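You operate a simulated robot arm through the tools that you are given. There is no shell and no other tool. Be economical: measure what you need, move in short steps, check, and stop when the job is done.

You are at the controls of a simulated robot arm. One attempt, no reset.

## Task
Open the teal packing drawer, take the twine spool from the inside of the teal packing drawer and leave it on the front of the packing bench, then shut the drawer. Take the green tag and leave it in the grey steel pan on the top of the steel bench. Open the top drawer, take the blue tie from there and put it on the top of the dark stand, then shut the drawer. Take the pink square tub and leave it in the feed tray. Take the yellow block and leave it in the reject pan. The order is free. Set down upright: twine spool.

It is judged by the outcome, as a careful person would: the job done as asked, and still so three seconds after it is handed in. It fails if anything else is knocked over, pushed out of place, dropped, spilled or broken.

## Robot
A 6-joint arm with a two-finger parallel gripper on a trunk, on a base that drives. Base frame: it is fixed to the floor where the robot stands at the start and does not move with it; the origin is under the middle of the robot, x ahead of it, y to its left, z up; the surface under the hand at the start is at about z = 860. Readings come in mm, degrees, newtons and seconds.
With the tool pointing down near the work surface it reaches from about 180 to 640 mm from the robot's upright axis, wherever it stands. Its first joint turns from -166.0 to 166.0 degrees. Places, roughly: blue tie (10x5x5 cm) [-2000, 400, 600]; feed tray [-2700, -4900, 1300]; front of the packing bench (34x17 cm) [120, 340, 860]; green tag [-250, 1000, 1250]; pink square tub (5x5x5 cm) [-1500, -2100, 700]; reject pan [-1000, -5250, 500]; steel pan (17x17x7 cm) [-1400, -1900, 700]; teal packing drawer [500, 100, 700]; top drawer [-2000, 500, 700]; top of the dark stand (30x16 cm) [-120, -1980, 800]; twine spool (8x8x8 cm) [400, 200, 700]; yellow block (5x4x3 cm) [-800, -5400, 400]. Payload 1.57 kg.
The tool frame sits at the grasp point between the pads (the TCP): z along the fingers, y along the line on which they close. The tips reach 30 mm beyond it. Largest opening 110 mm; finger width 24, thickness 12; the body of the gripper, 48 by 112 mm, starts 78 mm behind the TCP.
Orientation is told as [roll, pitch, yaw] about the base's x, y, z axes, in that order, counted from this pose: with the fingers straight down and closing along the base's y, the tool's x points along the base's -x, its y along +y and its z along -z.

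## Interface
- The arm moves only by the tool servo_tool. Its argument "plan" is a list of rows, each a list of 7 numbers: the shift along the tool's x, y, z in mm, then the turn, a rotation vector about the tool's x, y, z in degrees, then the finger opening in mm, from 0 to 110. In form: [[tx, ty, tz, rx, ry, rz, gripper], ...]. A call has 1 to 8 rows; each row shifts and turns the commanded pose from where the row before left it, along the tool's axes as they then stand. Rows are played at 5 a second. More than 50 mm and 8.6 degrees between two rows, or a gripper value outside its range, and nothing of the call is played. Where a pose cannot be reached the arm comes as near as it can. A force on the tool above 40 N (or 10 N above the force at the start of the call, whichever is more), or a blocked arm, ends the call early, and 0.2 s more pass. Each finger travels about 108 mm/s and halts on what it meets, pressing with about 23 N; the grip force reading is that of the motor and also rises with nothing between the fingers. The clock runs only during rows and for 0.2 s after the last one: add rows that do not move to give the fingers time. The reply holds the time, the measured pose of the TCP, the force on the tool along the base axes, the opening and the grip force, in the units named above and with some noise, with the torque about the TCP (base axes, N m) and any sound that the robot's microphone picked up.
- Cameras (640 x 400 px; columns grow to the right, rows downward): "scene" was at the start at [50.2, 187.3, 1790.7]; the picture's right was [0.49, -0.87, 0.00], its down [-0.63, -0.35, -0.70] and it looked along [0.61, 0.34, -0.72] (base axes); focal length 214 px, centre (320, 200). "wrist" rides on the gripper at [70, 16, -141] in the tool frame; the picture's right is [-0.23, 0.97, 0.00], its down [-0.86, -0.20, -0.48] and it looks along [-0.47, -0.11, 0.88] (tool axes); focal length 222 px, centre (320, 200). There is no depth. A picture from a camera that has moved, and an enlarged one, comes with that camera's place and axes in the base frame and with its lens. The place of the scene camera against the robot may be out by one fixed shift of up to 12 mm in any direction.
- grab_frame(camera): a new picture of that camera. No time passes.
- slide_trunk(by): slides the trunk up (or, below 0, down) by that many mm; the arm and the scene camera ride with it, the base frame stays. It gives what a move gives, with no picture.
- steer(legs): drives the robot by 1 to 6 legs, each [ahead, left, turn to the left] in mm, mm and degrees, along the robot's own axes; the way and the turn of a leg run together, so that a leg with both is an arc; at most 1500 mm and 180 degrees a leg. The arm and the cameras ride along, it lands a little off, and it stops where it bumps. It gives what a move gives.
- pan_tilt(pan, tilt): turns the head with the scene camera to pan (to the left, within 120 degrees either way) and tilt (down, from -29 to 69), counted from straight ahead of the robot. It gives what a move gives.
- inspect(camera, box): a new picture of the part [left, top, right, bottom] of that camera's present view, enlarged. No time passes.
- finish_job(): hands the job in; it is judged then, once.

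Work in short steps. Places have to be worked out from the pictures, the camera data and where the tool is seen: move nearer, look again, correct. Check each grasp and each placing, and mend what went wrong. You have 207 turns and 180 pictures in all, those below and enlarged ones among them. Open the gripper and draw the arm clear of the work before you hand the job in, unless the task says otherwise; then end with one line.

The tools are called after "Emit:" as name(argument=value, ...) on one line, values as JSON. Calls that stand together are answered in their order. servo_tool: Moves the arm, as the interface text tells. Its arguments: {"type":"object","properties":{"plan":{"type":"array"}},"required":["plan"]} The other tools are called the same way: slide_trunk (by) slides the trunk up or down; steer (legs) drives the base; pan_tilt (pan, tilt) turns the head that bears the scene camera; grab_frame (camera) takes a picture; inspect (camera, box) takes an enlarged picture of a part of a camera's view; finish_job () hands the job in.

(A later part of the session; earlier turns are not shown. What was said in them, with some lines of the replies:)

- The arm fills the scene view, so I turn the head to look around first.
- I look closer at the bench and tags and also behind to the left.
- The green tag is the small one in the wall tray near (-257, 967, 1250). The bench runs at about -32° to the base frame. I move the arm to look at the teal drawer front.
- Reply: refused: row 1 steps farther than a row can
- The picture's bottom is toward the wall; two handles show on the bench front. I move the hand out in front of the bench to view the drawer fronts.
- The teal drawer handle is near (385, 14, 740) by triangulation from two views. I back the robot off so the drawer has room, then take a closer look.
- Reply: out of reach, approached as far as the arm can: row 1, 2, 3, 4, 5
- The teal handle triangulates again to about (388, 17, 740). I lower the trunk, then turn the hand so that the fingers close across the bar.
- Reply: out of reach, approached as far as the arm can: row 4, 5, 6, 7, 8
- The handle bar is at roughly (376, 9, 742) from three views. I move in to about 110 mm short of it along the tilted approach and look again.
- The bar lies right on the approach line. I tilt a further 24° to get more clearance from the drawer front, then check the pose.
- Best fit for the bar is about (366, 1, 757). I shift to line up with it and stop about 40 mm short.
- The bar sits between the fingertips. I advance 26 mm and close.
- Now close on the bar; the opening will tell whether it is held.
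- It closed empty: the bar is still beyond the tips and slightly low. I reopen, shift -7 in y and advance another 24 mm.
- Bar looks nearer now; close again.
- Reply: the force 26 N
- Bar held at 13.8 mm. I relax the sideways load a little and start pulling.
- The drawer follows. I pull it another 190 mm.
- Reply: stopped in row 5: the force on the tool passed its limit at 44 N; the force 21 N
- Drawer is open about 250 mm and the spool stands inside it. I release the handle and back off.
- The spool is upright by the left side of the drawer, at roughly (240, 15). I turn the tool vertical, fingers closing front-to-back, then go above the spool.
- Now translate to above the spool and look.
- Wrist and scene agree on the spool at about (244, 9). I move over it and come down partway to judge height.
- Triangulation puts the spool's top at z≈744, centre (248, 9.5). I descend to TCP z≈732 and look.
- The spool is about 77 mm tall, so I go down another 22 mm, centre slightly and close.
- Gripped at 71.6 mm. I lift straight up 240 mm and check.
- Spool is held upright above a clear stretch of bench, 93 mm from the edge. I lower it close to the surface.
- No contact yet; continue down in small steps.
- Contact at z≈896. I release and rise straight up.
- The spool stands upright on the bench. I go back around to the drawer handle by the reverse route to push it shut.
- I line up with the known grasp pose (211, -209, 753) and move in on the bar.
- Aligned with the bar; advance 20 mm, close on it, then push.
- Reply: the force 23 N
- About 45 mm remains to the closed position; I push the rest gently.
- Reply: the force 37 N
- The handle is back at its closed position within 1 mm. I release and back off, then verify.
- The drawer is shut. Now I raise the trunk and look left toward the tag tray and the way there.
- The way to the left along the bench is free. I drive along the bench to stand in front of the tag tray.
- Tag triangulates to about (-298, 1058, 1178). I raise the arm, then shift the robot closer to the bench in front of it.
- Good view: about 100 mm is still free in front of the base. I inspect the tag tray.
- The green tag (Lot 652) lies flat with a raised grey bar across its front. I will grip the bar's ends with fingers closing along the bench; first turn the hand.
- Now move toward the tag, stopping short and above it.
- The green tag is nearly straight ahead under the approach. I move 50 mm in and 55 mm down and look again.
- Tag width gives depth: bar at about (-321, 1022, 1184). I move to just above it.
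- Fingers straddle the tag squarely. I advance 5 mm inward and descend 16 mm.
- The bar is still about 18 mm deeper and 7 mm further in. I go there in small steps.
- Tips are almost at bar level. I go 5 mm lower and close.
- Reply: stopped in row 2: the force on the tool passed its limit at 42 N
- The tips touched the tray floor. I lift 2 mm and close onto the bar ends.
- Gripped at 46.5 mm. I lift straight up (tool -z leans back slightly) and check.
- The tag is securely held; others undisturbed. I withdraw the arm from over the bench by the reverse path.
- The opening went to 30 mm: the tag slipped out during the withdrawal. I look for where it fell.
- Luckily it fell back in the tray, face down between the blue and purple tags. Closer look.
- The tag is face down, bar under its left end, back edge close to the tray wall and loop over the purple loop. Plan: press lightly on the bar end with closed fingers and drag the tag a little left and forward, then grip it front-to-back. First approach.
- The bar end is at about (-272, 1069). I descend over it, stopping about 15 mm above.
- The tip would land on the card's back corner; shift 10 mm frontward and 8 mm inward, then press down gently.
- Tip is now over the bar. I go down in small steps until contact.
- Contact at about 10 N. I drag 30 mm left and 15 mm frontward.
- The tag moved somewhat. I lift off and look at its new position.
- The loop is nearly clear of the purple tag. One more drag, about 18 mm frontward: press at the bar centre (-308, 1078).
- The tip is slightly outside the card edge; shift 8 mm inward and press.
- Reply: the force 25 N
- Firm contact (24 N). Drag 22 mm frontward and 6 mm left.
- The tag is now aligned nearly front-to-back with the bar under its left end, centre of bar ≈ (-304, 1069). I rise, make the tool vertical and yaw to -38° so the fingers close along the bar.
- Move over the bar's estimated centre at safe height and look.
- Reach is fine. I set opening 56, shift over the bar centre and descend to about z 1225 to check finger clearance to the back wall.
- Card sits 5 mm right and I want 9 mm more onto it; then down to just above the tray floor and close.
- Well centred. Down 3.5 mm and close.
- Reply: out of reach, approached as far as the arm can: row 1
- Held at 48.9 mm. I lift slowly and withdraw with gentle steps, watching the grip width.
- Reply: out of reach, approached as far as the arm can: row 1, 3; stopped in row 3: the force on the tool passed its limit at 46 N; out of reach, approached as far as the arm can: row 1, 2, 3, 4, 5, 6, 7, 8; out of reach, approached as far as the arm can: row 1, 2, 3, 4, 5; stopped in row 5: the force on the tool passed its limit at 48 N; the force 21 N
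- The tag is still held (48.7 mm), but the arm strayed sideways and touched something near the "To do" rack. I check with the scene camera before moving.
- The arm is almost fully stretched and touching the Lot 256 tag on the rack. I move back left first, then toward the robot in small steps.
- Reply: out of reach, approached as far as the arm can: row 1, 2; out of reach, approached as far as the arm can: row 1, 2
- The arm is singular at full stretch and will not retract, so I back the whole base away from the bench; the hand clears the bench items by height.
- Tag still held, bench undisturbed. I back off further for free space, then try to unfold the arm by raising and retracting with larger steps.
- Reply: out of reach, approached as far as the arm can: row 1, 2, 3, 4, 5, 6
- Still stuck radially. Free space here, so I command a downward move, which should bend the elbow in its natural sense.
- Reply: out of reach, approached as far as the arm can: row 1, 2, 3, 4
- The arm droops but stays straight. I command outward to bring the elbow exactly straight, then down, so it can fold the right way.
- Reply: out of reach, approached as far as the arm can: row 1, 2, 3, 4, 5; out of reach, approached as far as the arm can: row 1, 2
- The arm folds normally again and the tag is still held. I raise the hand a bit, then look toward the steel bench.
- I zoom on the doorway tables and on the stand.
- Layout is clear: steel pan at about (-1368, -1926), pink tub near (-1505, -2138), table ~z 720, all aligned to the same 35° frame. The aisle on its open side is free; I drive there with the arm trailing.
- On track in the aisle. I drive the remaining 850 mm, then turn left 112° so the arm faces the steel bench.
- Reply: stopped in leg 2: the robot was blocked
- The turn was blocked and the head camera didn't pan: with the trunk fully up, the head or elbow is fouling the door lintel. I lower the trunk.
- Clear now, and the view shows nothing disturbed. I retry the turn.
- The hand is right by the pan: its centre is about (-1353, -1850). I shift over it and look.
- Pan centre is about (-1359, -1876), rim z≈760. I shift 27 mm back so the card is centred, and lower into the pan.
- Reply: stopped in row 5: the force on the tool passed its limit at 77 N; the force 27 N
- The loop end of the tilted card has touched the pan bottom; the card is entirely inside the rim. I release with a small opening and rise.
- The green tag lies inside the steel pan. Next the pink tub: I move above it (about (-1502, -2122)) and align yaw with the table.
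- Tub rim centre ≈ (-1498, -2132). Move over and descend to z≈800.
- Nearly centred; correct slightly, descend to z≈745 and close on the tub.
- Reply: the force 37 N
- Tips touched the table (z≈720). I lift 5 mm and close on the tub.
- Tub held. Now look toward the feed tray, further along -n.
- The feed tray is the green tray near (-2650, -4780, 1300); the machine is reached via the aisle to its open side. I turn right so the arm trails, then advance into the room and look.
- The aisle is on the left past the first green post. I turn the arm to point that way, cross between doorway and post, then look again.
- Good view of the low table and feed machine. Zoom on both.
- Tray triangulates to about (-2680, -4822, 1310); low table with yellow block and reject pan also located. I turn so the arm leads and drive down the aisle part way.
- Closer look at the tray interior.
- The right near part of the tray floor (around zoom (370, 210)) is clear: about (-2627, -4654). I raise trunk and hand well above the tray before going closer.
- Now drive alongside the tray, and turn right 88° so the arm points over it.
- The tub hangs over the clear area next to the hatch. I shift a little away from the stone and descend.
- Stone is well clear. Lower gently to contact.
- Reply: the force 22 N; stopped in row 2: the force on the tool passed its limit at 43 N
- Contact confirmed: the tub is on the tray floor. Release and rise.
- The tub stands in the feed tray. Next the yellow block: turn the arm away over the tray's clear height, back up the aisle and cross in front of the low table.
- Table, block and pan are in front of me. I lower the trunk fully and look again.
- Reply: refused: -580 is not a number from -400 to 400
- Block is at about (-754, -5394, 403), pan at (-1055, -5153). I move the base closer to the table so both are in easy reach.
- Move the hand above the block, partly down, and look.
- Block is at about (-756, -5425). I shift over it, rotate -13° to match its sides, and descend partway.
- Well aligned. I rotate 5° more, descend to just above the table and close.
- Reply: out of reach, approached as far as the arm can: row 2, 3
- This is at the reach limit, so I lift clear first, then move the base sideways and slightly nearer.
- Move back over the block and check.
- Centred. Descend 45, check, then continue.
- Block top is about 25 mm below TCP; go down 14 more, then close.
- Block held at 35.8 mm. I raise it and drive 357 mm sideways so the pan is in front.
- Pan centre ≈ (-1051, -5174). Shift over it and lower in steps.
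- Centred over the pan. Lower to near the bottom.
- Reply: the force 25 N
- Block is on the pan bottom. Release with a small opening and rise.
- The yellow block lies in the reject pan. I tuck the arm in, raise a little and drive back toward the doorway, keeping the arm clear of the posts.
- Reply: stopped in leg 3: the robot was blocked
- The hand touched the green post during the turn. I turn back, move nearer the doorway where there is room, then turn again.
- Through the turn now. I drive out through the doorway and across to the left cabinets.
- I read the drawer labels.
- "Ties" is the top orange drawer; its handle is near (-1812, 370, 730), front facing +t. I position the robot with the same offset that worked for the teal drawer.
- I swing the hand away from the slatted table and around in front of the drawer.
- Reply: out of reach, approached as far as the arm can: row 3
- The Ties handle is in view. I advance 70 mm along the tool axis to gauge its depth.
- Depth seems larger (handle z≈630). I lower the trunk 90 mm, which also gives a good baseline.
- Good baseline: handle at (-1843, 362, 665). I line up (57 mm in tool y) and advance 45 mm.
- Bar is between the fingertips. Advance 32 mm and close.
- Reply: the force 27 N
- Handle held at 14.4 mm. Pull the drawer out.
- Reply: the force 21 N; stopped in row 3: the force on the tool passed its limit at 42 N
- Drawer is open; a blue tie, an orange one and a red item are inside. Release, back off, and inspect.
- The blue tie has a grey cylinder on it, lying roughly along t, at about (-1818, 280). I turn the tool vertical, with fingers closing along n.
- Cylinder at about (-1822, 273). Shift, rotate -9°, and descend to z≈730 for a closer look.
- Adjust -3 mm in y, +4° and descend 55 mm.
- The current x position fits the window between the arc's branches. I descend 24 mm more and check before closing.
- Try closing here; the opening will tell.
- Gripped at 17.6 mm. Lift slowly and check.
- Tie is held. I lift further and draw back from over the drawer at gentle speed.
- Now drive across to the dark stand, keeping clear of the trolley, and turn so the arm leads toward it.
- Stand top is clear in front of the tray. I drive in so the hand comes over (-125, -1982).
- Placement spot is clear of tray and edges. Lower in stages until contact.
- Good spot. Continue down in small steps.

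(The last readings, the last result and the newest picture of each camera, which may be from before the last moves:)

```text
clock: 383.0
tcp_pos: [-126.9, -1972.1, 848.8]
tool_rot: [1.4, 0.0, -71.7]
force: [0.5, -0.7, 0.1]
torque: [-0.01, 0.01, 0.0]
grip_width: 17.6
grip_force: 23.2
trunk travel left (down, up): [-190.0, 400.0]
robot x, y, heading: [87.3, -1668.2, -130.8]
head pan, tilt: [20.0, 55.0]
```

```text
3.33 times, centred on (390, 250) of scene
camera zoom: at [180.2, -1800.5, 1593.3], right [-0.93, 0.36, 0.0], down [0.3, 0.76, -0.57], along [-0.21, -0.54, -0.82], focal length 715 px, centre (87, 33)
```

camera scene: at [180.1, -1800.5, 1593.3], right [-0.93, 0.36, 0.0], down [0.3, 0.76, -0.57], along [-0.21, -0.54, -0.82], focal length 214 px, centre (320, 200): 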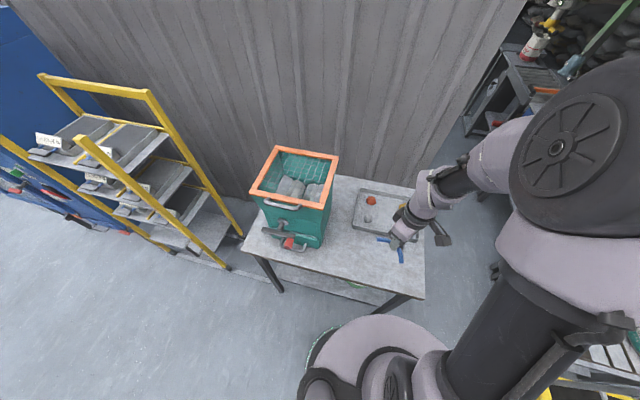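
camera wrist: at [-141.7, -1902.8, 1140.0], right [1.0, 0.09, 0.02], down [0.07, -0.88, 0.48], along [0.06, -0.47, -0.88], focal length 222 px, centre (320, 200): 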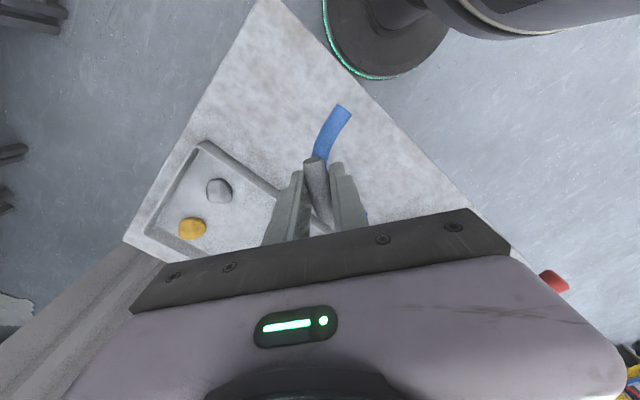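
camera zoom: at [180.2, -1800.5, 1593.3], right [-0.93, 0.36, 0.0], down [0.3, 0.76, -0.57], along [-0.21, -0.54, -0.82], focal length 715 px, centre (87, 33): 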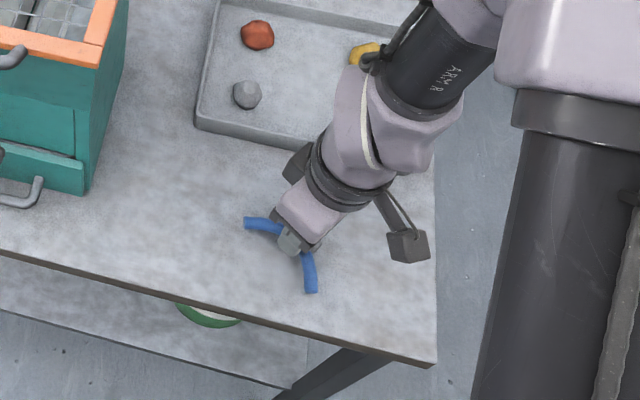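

Emit:
servo_tool(plan=[[0, 0, 3, 0, 0, 0, 5], [0, 0, 3, 0, 0, 0, 5]])

Emit:
servo_tool(plan=[[0, 0, 3, 0, 0, 0, 5], [0, 0, 3, 0, 0, 0, 5]])

Emit:
servo_tool(plan=[[0, 0, 2, 0, 0, 0, 5], [0, 0, 2, 0, 0, 0, 5]])

```text
clock: 383.6
tcp_pos: [-127.5, -1972.4, 843.8]
tool_rot: [1.3, -0.1, -71.7]
force: [-0.1, 0.0, -0.6]
torque: [-0.02, 0.01, 0.02]
grip_width: 17.6
grip_force: 22.6
trunk travel left (down, up): [-190.0, 400.0]
robot x, y, heading: [85.0, -1663.7, -131.2]
head pan, tilt: [20.0, 55.0]
```

```text
clock: 384.2
tcp_pos: [-127.0, -1971.7, 838.0]
tool_rot: [1.4, 0.0, -71.7]
force: [-0.1, -0.5, -0.6]
torque: [-0.02, 0.03, -0.01]
grip_width: 17.5
grip_force: 23.7
trunk travel left (down, up): [-190.0, 400.0]
robot x, y, heading: [84.2, -1666.1, -131.2]
head pan, tilt: [20.0, 55.0]
```

```text
clock: 384.8
tcp_pos: [-127.2, -1971.6, 834.4]
tool_rot: [1.3, -0.2, -71.8]
force: [-4.1, -2.3, 31.7]
torque: [0.0, 0.07, 0.0]
grip_width: 17.5
grip_force: 23.0
trunk travel left (down, up): [-190.0, 400.0]
robot x, y, heading: [87.7, -1663.3, -131.2]
head pan, tilt: [20.0, 55.0]
```

Contact. Release and rise.

Emit:
servo_tool(plan=[[0, 0, -1.5, 0, 0, 0, 40], [0, 0, 0, 0, 0, 0, 44], [0, 0, -20, 0, 0, 0, 44], [0, 0, -40, 0, 0, 0, 44], [0, 0, -40, 0, 0, 0, 44], [0, 0, -40, 0, 0, 0, 44]])

Emit:
grab_frame(camera="wrist")

```text
clock: 386.2
tcp_pos: [-129.4, -1972.2, 977.0]
tool_rot: [1.4, 0.0, -71.8]
force: [0.6, 0.2, -0.6]
torque: [0.0, 0.01, 0.0]
grip_width: 44.0
grip_force: 0.0
trunk travel left (down, up): [-190.0, 400.0]
robot x, y, heading: [88.9, -1666.2, -131.0]
head pan, tilt: [20.0, 55.0]
```

```text
26 pictures are left
camera wrist: at [-140.7, -1901.6, 1117.8], right [1.0, 0.09, 0.02], down [0.07, -0.88, 0.48], along [0.06, -0.47, -0.88], focal length 222 px, centre (320, 200)
```

wrist: 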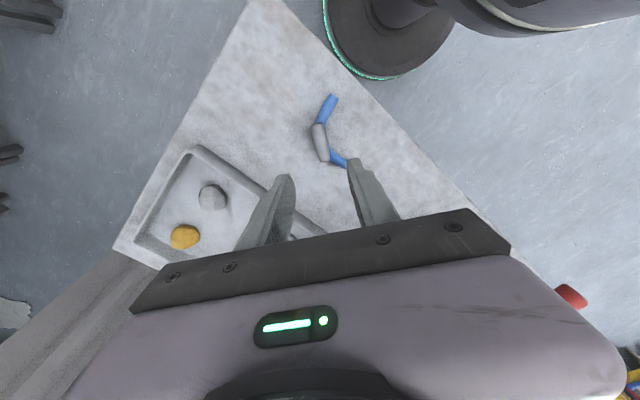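

The tie rests on the stand top. I drive back to the drawer by the reverse route.

Emit:
steer(legs=[[-594, -82, 0], [0, 0, -70], [0, 0, -71], [653, 982, 0], [276, 1137, 0]])

Emit:
pan_tilt(pan=10, tilt=55)

Emit:
grab_frame(camera="scene")

```text
clock: 406.9
tcp_pos: [-1687.6, 224.5, 976.7]
tool_rot: [1.5, 0.0, 147.1]
force: [0.1, -0.3, -0.2]
torque: [-0.03, -0.01, -0.04]
grip_width: 43.8
grip_force: 0.0
trunk travel left (down, up): [-190.0, 400.0]
robot x, y, heading: [-1661.3, -152.1, 87.8]
head pan, tilt: [20.0, 55.0]
```

```text
clock: 407.6
tcp_pos: [-1688.1, 224.8, 975.8]
tool_rot: [1.4, -0.1, 147.1]
force: [0.5, -0.5, 1.0]
torque: [-0.03, -0.01, -0.01]
grip_width: 44.1
grip_force: 0.1
trunk travel left (down, up): [-190.0, 400.0]
robot x, y, heading: [-1660.7, -151.0, 87.7]
head pan, tilt: [10.0, 55.0]
```

```text
25 pictures are left
camera scene: at [-1815.3, -87.6, 1593.3], right [0.99, 0.14, 0.0], down [0.11, -0.81, -0.57], along [-0.08, 0.57, -0.82], focal length 214 px, centre (320, 200)
```

scene: 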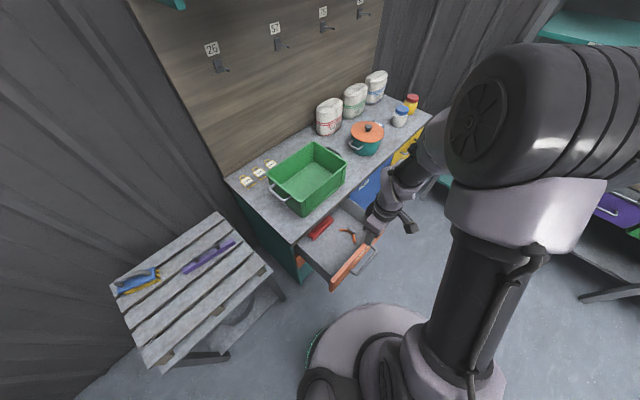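

Drawer still open as left. I'll push it shut with closed fingers on the handle bar: tilt the tool 20° and position in front of the bar.

Emit:
servo_tool(plan=[[32, -7, 0, 0, 0, 0, 0], [32, -7, 0, 0, 0, 0, 0], [32, -7, 0, 0, 0, 0, 0], [0, 0, 0, 0, -7, 0, 0], [0, 0, 0, 0, -7, 0, 0], [0, 0, 0, 0, -6, 0, 0]])

Emit:
servo_tool(plan=[[13.7, 0, 37.6, 0, 0, 0, 0], [13.7, 0, 37.6, 0, 0, 0, 0], [13.7, 0, 37.6, 0, 0, 0, 0], [13.7, 0, 37.6, 0, 0, 0, 0], [13.7, 0, 37.6, 0, 0, 0, 0], [10, 0, 28, 0, 0, 0, 0]])

Emit:
grab_frame(camera="wrist")

```text
clock: 409.0
tcp_pos: [-1595.5, 189.4, 974.7]
tool_rot: [1.5, -20.2, 146.3]
force: [-0.2, 0.1, -0.2]
torque: [0.02, 0.04, -0.02]
grip_width: 0.3
grip_force: 21.2
trunk travel left (down, up): [-190.0, 400.0]
robot x, y, heading: [-1663.2, -150.1, 87.7]
head pan, tilt: [10.0, 55.0]
```

```text
clock: 410.4
tcp_pos: [-1569.9, 246.9, 783.0]
tool_rot: [1.9, -20.0, 146.4]
force: [-0.1, 0.3, 0.1]
torque: [0.02, 0.02, -0.06]
grip_width: 0.0
grip_force: 21.2
out of reach, approached as far as the arm can: row 3, 4, 5, 6
trunk travel left (down, up): [-190.0, 400.0]
robot x, y, heading: [-1664.0, -147.0, 87.7]
head pan, tilt: [10.0, 55.0]
```

```text
24 pictures are left
camera wrist: at [-1481.0, 174.3, 893.4], right [-0.71, -0.7, 0.11], down [-0.42, 0.54, 0.73], along [-0.57, 0.47, -0.67], focal length 222 px, centre (320, 200)
```

wrist: 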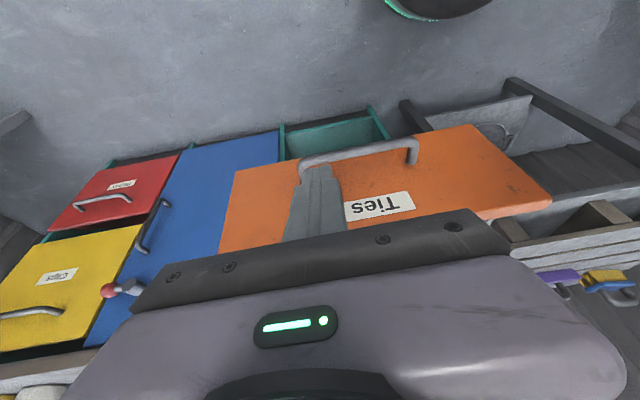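

Inner reach limit pushed it sideways; I lower the trunk instead and then recentre on the handle.

Emit:
slide_trunk(by=-110)

Emit:
servo_tool(plan=[[0, 20, 0, 0, 0, 0, 0], [0, 20, 0, 0, 0, 0, 0], [0, 15, 0, 0, 0, 0, 0]])

Emit:
grab_frame(camera="wrist")

```text
clock: 411.8
tcp_pos: [-1569.1, 246.2, 674.7]
tool_rot: [2.1, -20.0, 146.4]
force: [0.4, -0.4, 0.3]
torque: [0.0, -0.03, -0.02]
grip_width: 0.4
grip_force: 21.2
trunk travel left (down, up): [-80.0, 510.0]
robot x, y, heading: [-1664.3, -151.0, 87.9]
head pan, tilt: [10.0, 55.0]
```

```text
clock: 412.6
tcp_pos: [-1581.5, 235.8, 696.0]
tool_rot: [2.5, -19.8, 146.3]
force: [0.2, 0.2, 0.1]
torque: [-0.02, -0.01, 0.01]
grip_width: 0.5
grip_force: 21.2
out of reach, approached as far as the arm can: row 1, 2, 3
trunk travel left (down, up): [-80.0, 510.0]
robot x, y, heading: [-1664.9, -153.1, 87.9]
head pan, tilt: [10.0, 55.0]
```

```text
23 pictures are left
camera wrist: at [-1493.0, 164.6, 804.9], right [-0.71, -0.7, 0.12], down [-0.41, 0.54, 0.73], along [-0.57, 0.47, -0.67], focal length 222 px, centre (320, 200)
```

wrist: 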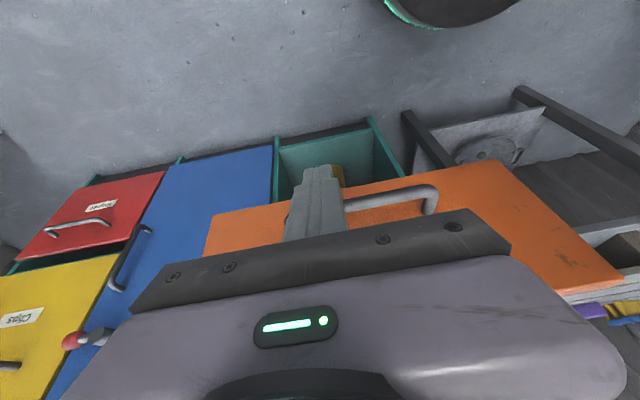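

I nudge the base 50 mm sideways to centre on the handle and lower the trunk slightly.

Emit:
steer(legs=[[-42, 27, 0]])

Emit:
slide_trunk(by=-18)

Emit:
grab_frame(camera="wrist")

```text
clock: 413.5
tcp_pos: [-1609.5, 196.3, 695.9]
tool_rot: [2.6, -19.8, 146.4]
force: [0.4, 1.1, -0.1]
torque: [-0.01, -0.03, 0.03]
grip_width: 0.1
grip_force: 21.3
trunk travel left (down, up): [-80.0, 510.0]
robot x, y, heading: [-1695.2, -190.5, 87.7]
head pan, tilt: [10.0, 55.0]
```

```text
clock: 414.2
tcp_pos: [-1608.7, 196.0, 676.1]
tool_rot: [2.5, -19.8, 146.3]
force: [0.3, 0.6, -0.6]
torque: [0.03, 0.03, -0.01]
grip_width: 0.0
grip_force: 20.9
trunk travel left (down, up): [-62.0, 528.0]
robot x, y, heading: [-1691.9, -189.7, 87.5]
head pan, tilt: [10.0, 55.0]
```

```text
22 pictures are left
camera wrist: at [-1521.2, 124.2, 786.8], right [-0.7, -0.7, 0.12], down [-0.42, 0.54, 0.73], along [-0.57, 0.47, -0.67], focal length 222 px, centre (320, 200)
```

wrist: 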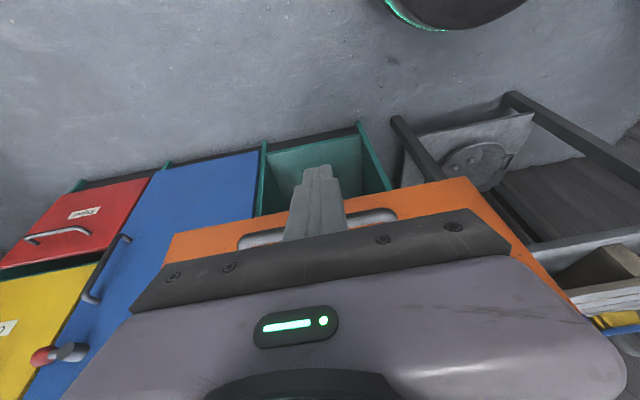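

Centred on the bar. Push toward the cabinet.

Emit:
servo_tool(plan=[[-18.8, 0, 6.8, 0, 0, 0, 0], [-18.8, 0, 6.8, 0, 0, 0, 0], [-18.8, 0, 6.8, 0, 0, 0, 0], [-28, 0, 10, 0, 0, 0, 0], [-28, 0, 10, 0, 0, 0, 0], [-28, 0, 10, 0, 0, 0, 0]])

Emit:
grab_frame(camera="scene")

```text
clock: 415.6
tcp_pos: [-1735.4, 276.3, 677.8]
tool_rot: [2.6, -19.9, 146.3]
force: [0.0, 0.1, 0.2]
torque: [0.01, 0.02, -0.02]
grip_width: 0.0
grip_force: 21.6
trunk travel left (down, up): [-62.0, 528.0]
robot x, y, heading: [-1694.2, -193.7, 87.8]
head pan, tilt: [10.0, 55.0]
```

```text
21 pictures are left
camera scene: at [-1843.8, -128.2, 1465.3], right [0.99, 0.14, 0.0], down [0.11, -0.81, -0.57], along [-0.08, 0.57, -0.82], focal length 214 px, centre (320, 200)
```

scene: 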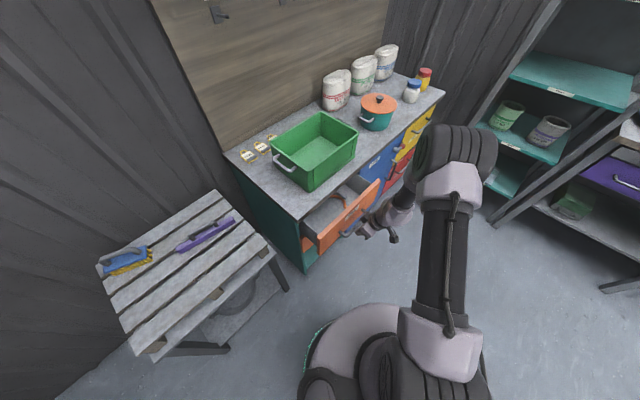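

The drawer is sliding in. Continue gently.

Emit:
servo_tool(plan=[[-18.8, 0, 6.8, 0, 0, 0, 0], [-18.8, 0, 6.8, 0, 0, 0, 0], [-18.8, 0, 6.8, 0, 0, 0, 0], [-14, 0, 5, 0, 0, 0, 0], [-10, 0, 3.5, 0, 0, 0, 0], [-10, 0, 3.5, 0, 0, 0, 0]])

Emit:
inspect(camera="scene", box=[260, 140, 440, 280])

```text
clock: 417.0
tcp_pos: [-1816.8, 328.5, 676.9]
tool_rot: [2.6, -19.8, 146.4]
force: [0.1, -0.2, -0.3]
torque: [0.0, 0.03, -0.04]
grip_width: 0.0
grip_force: 21.1
trunk travel left (down, up): [-62.0, 528.0]
robot x, y, heading: [-1692.7, -194.9, 88.0]
head pan, tilt: [10.0, 55.0]
```

```text
2.86 times, centred on (350, 210) of scene
camera zoom: at [-1843.5, -128.1, 1465.3], right [0.99, 0.14, 0.0], down [0.11, -0.81, -0.57], along [-0.08, 0.57, -0.82], focal length 613 px, centre (234, 171)
```

zoom: 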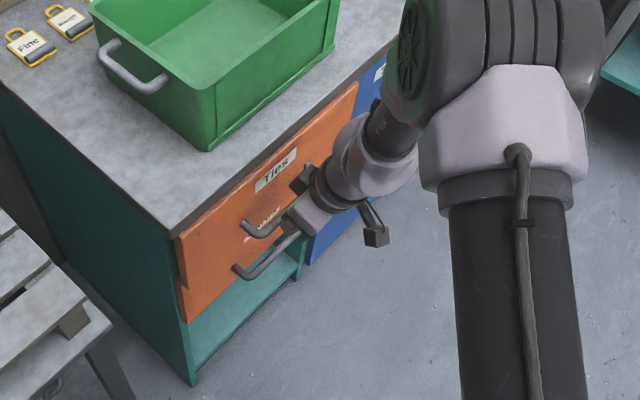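

Nearly shut; push in small steps until resistance.

Emit:
servo_tool(plan=[[-4.7, 0, 1.7, 0, 0, 0, 0], [-4.7, 0, 1.7, 0, 0, 0, 0], [-4.7, 0, 1.7, 0, 0, 0, 0]])

Emit:
servo_tool(plan=[[-4.7, 0, 1.7, 0, 0, 0, 0], [-3, 0, 1.1, 0, 0, 0, 0]])

```text
clock: 417.8
tcp_pos: [-1826.7, 337.1, 677.7]
tool_rot: [2.6, -19.8, 146.2]
force: [0.9, -0.4, 0.2]
torque: [0.02, 0.0, -0.05]
grip_width: 0.0
grip_force: 21.4
trunk travel left (down, up): [-62.0, 528.0]
robot x, y, heading: [-1697.1, -195.1, 87.9]
head pan, tilt: [10.0, 55.0]
```

```text
clock: 418.4
tcp_pos: [-1830.8, 339.6, 677.3]
tool_rot: [2.7, -19.8, 146.2]
force: [35.4, -20.2, 2.6]
torque: [-0.2, -0.73, -0.18]
grip_width: 0.2
grip_force: 21.4
trunk travel left (down, up): [-62.0, 528.0]
robot x, y, heading: [-1693.5, -193.0, 87.3]
head pan, tilt: [10.0, 55.0]
```

Firm resistance: shut. Back off and verify.

Emit:
servo_tool(plan=[[28, 0, -10, 0, 0, 0, 0], [37, 0, -14, 0, 0, 0, 0], [37, 0, -14, 0, 0, 0, 0], [37, 0, -14, 0, 0, 0, 20]])

Emit:
slide_trunk(by=150)

Emit:
inspect(camera="scene", box=[240, 150, 440, 300])

```text
clock: 419.4
tcp_pos: [-1710.1, 261.1, 679.2]
tool_rot: [2.5, -19.8, 146.2]
force: [-0.3, 0.2, 0.8]
torque: [-0.01, 0.03, -0.01]
grip_width: 20.0
grip_force: 0.1
trunk travel left (down, up): [-62.0, 528.0]
robot x, y, heading: [-1692.1, -196.5, 88.0]
head pan, tilt: [10.0, 55.0]
```

```text
clock: 421.1
tcp_pos: [-1710.8, 260.6, 828.9]
tool_rot: [2.6, -19.9, 146.3]
force: [0.5, -0.1, 0.3]
torque: [0.01, 0.04, 0.02]
grip_width: 19.9
grip_force: 0.0
trunk travel left (down, up): [-212.0, 378.0]
robot x, y, heading: [-1690.9, -193.9, 87.8]
head pan, tilt: [10.0, 55.0]
```

```text
2.67 times, centred on (340, 225) of scene
camera zoom: at [-1843.5, -128.0, 1615.2], right [0.99, 0.14, 0.0], down [0.11, -0.81, -0.57], along [-0.08, 0.57, -0.82], focal length 572 px, centre (267, 133)
```

zoom: 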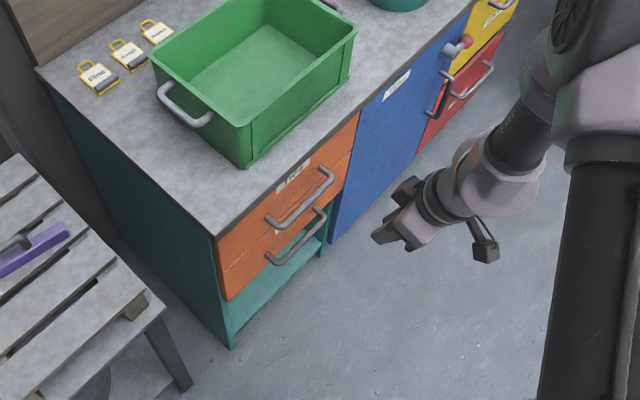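

Both drawers are shut. A last look at the packing bench and rack to confirm nothing is out of place.

Emit:
pan_tilt(pan=-60, tilt=18)

Emit:
inspect(camera="scene", box=[140, 80, 500, 305])

```text
clock: 422.5
tcp_pos: [-1710.8, 260.9, 829.9]
tool_rot: [2.5, -19.8, 146.2]
force: [-0.2, 0.1, -0.5]
torque: [-0.04, 0.0, -0.04]
grip_width: 19.7
grip_force: 0.1
trunk travel left (down, up): [-212.0, 378.0]
robot x, y, heading: [-1695.6, -193.6, 87.7]
head pan, tilt: [-60.0, 18.0]
```

```text
1.78 times, centred on (320, 192) of scene
camera zoom: at [-1751.2, -156.0, 1670.6], right [0.47, -0.88, 0.0], down [-0.27, -0.14, -0.95], along [0.84, 0.44, -0.31], focal length 381 px, centre (320, 213)
```

zoom: 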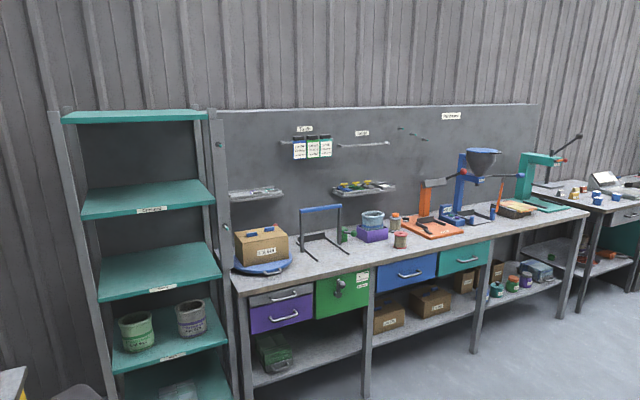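

Everything is in place: spool upright, drawers shut, rack tags hanging. Open the gripper and hand in.

Emit:
servo_tool(plan=[[0, 0, 0, 0, 0, 0, 80], [0, 0, 0, 0, 0, 0, 80]])

Emit:
finish_job()

```text
clock: 423.1
tcp_pos: [-1710.5, 260.5, 830.0]
tool_rot: [2.5, -19.8, 146.2]
force: [0.1, 0.4, 0.1]
torque: [0.01, 0.0, -0.03]
grip_width: 80.1
grip_force: 0.1
trunk travel left (down, up): [-212.0, 378.0]
robot x, y, heading: [-1692.8, -189.2, 87.8]
head pan, tilt: [-60.0, 18.0]
```

```text
The job is handed in.
```

All five items are where you asked and both drawers are shut, but the green tag slipped once, falling back into its wall tray before I moved it to the steel pan, and the arm briefly touched the "To do" rack, the door lintel and a green post.
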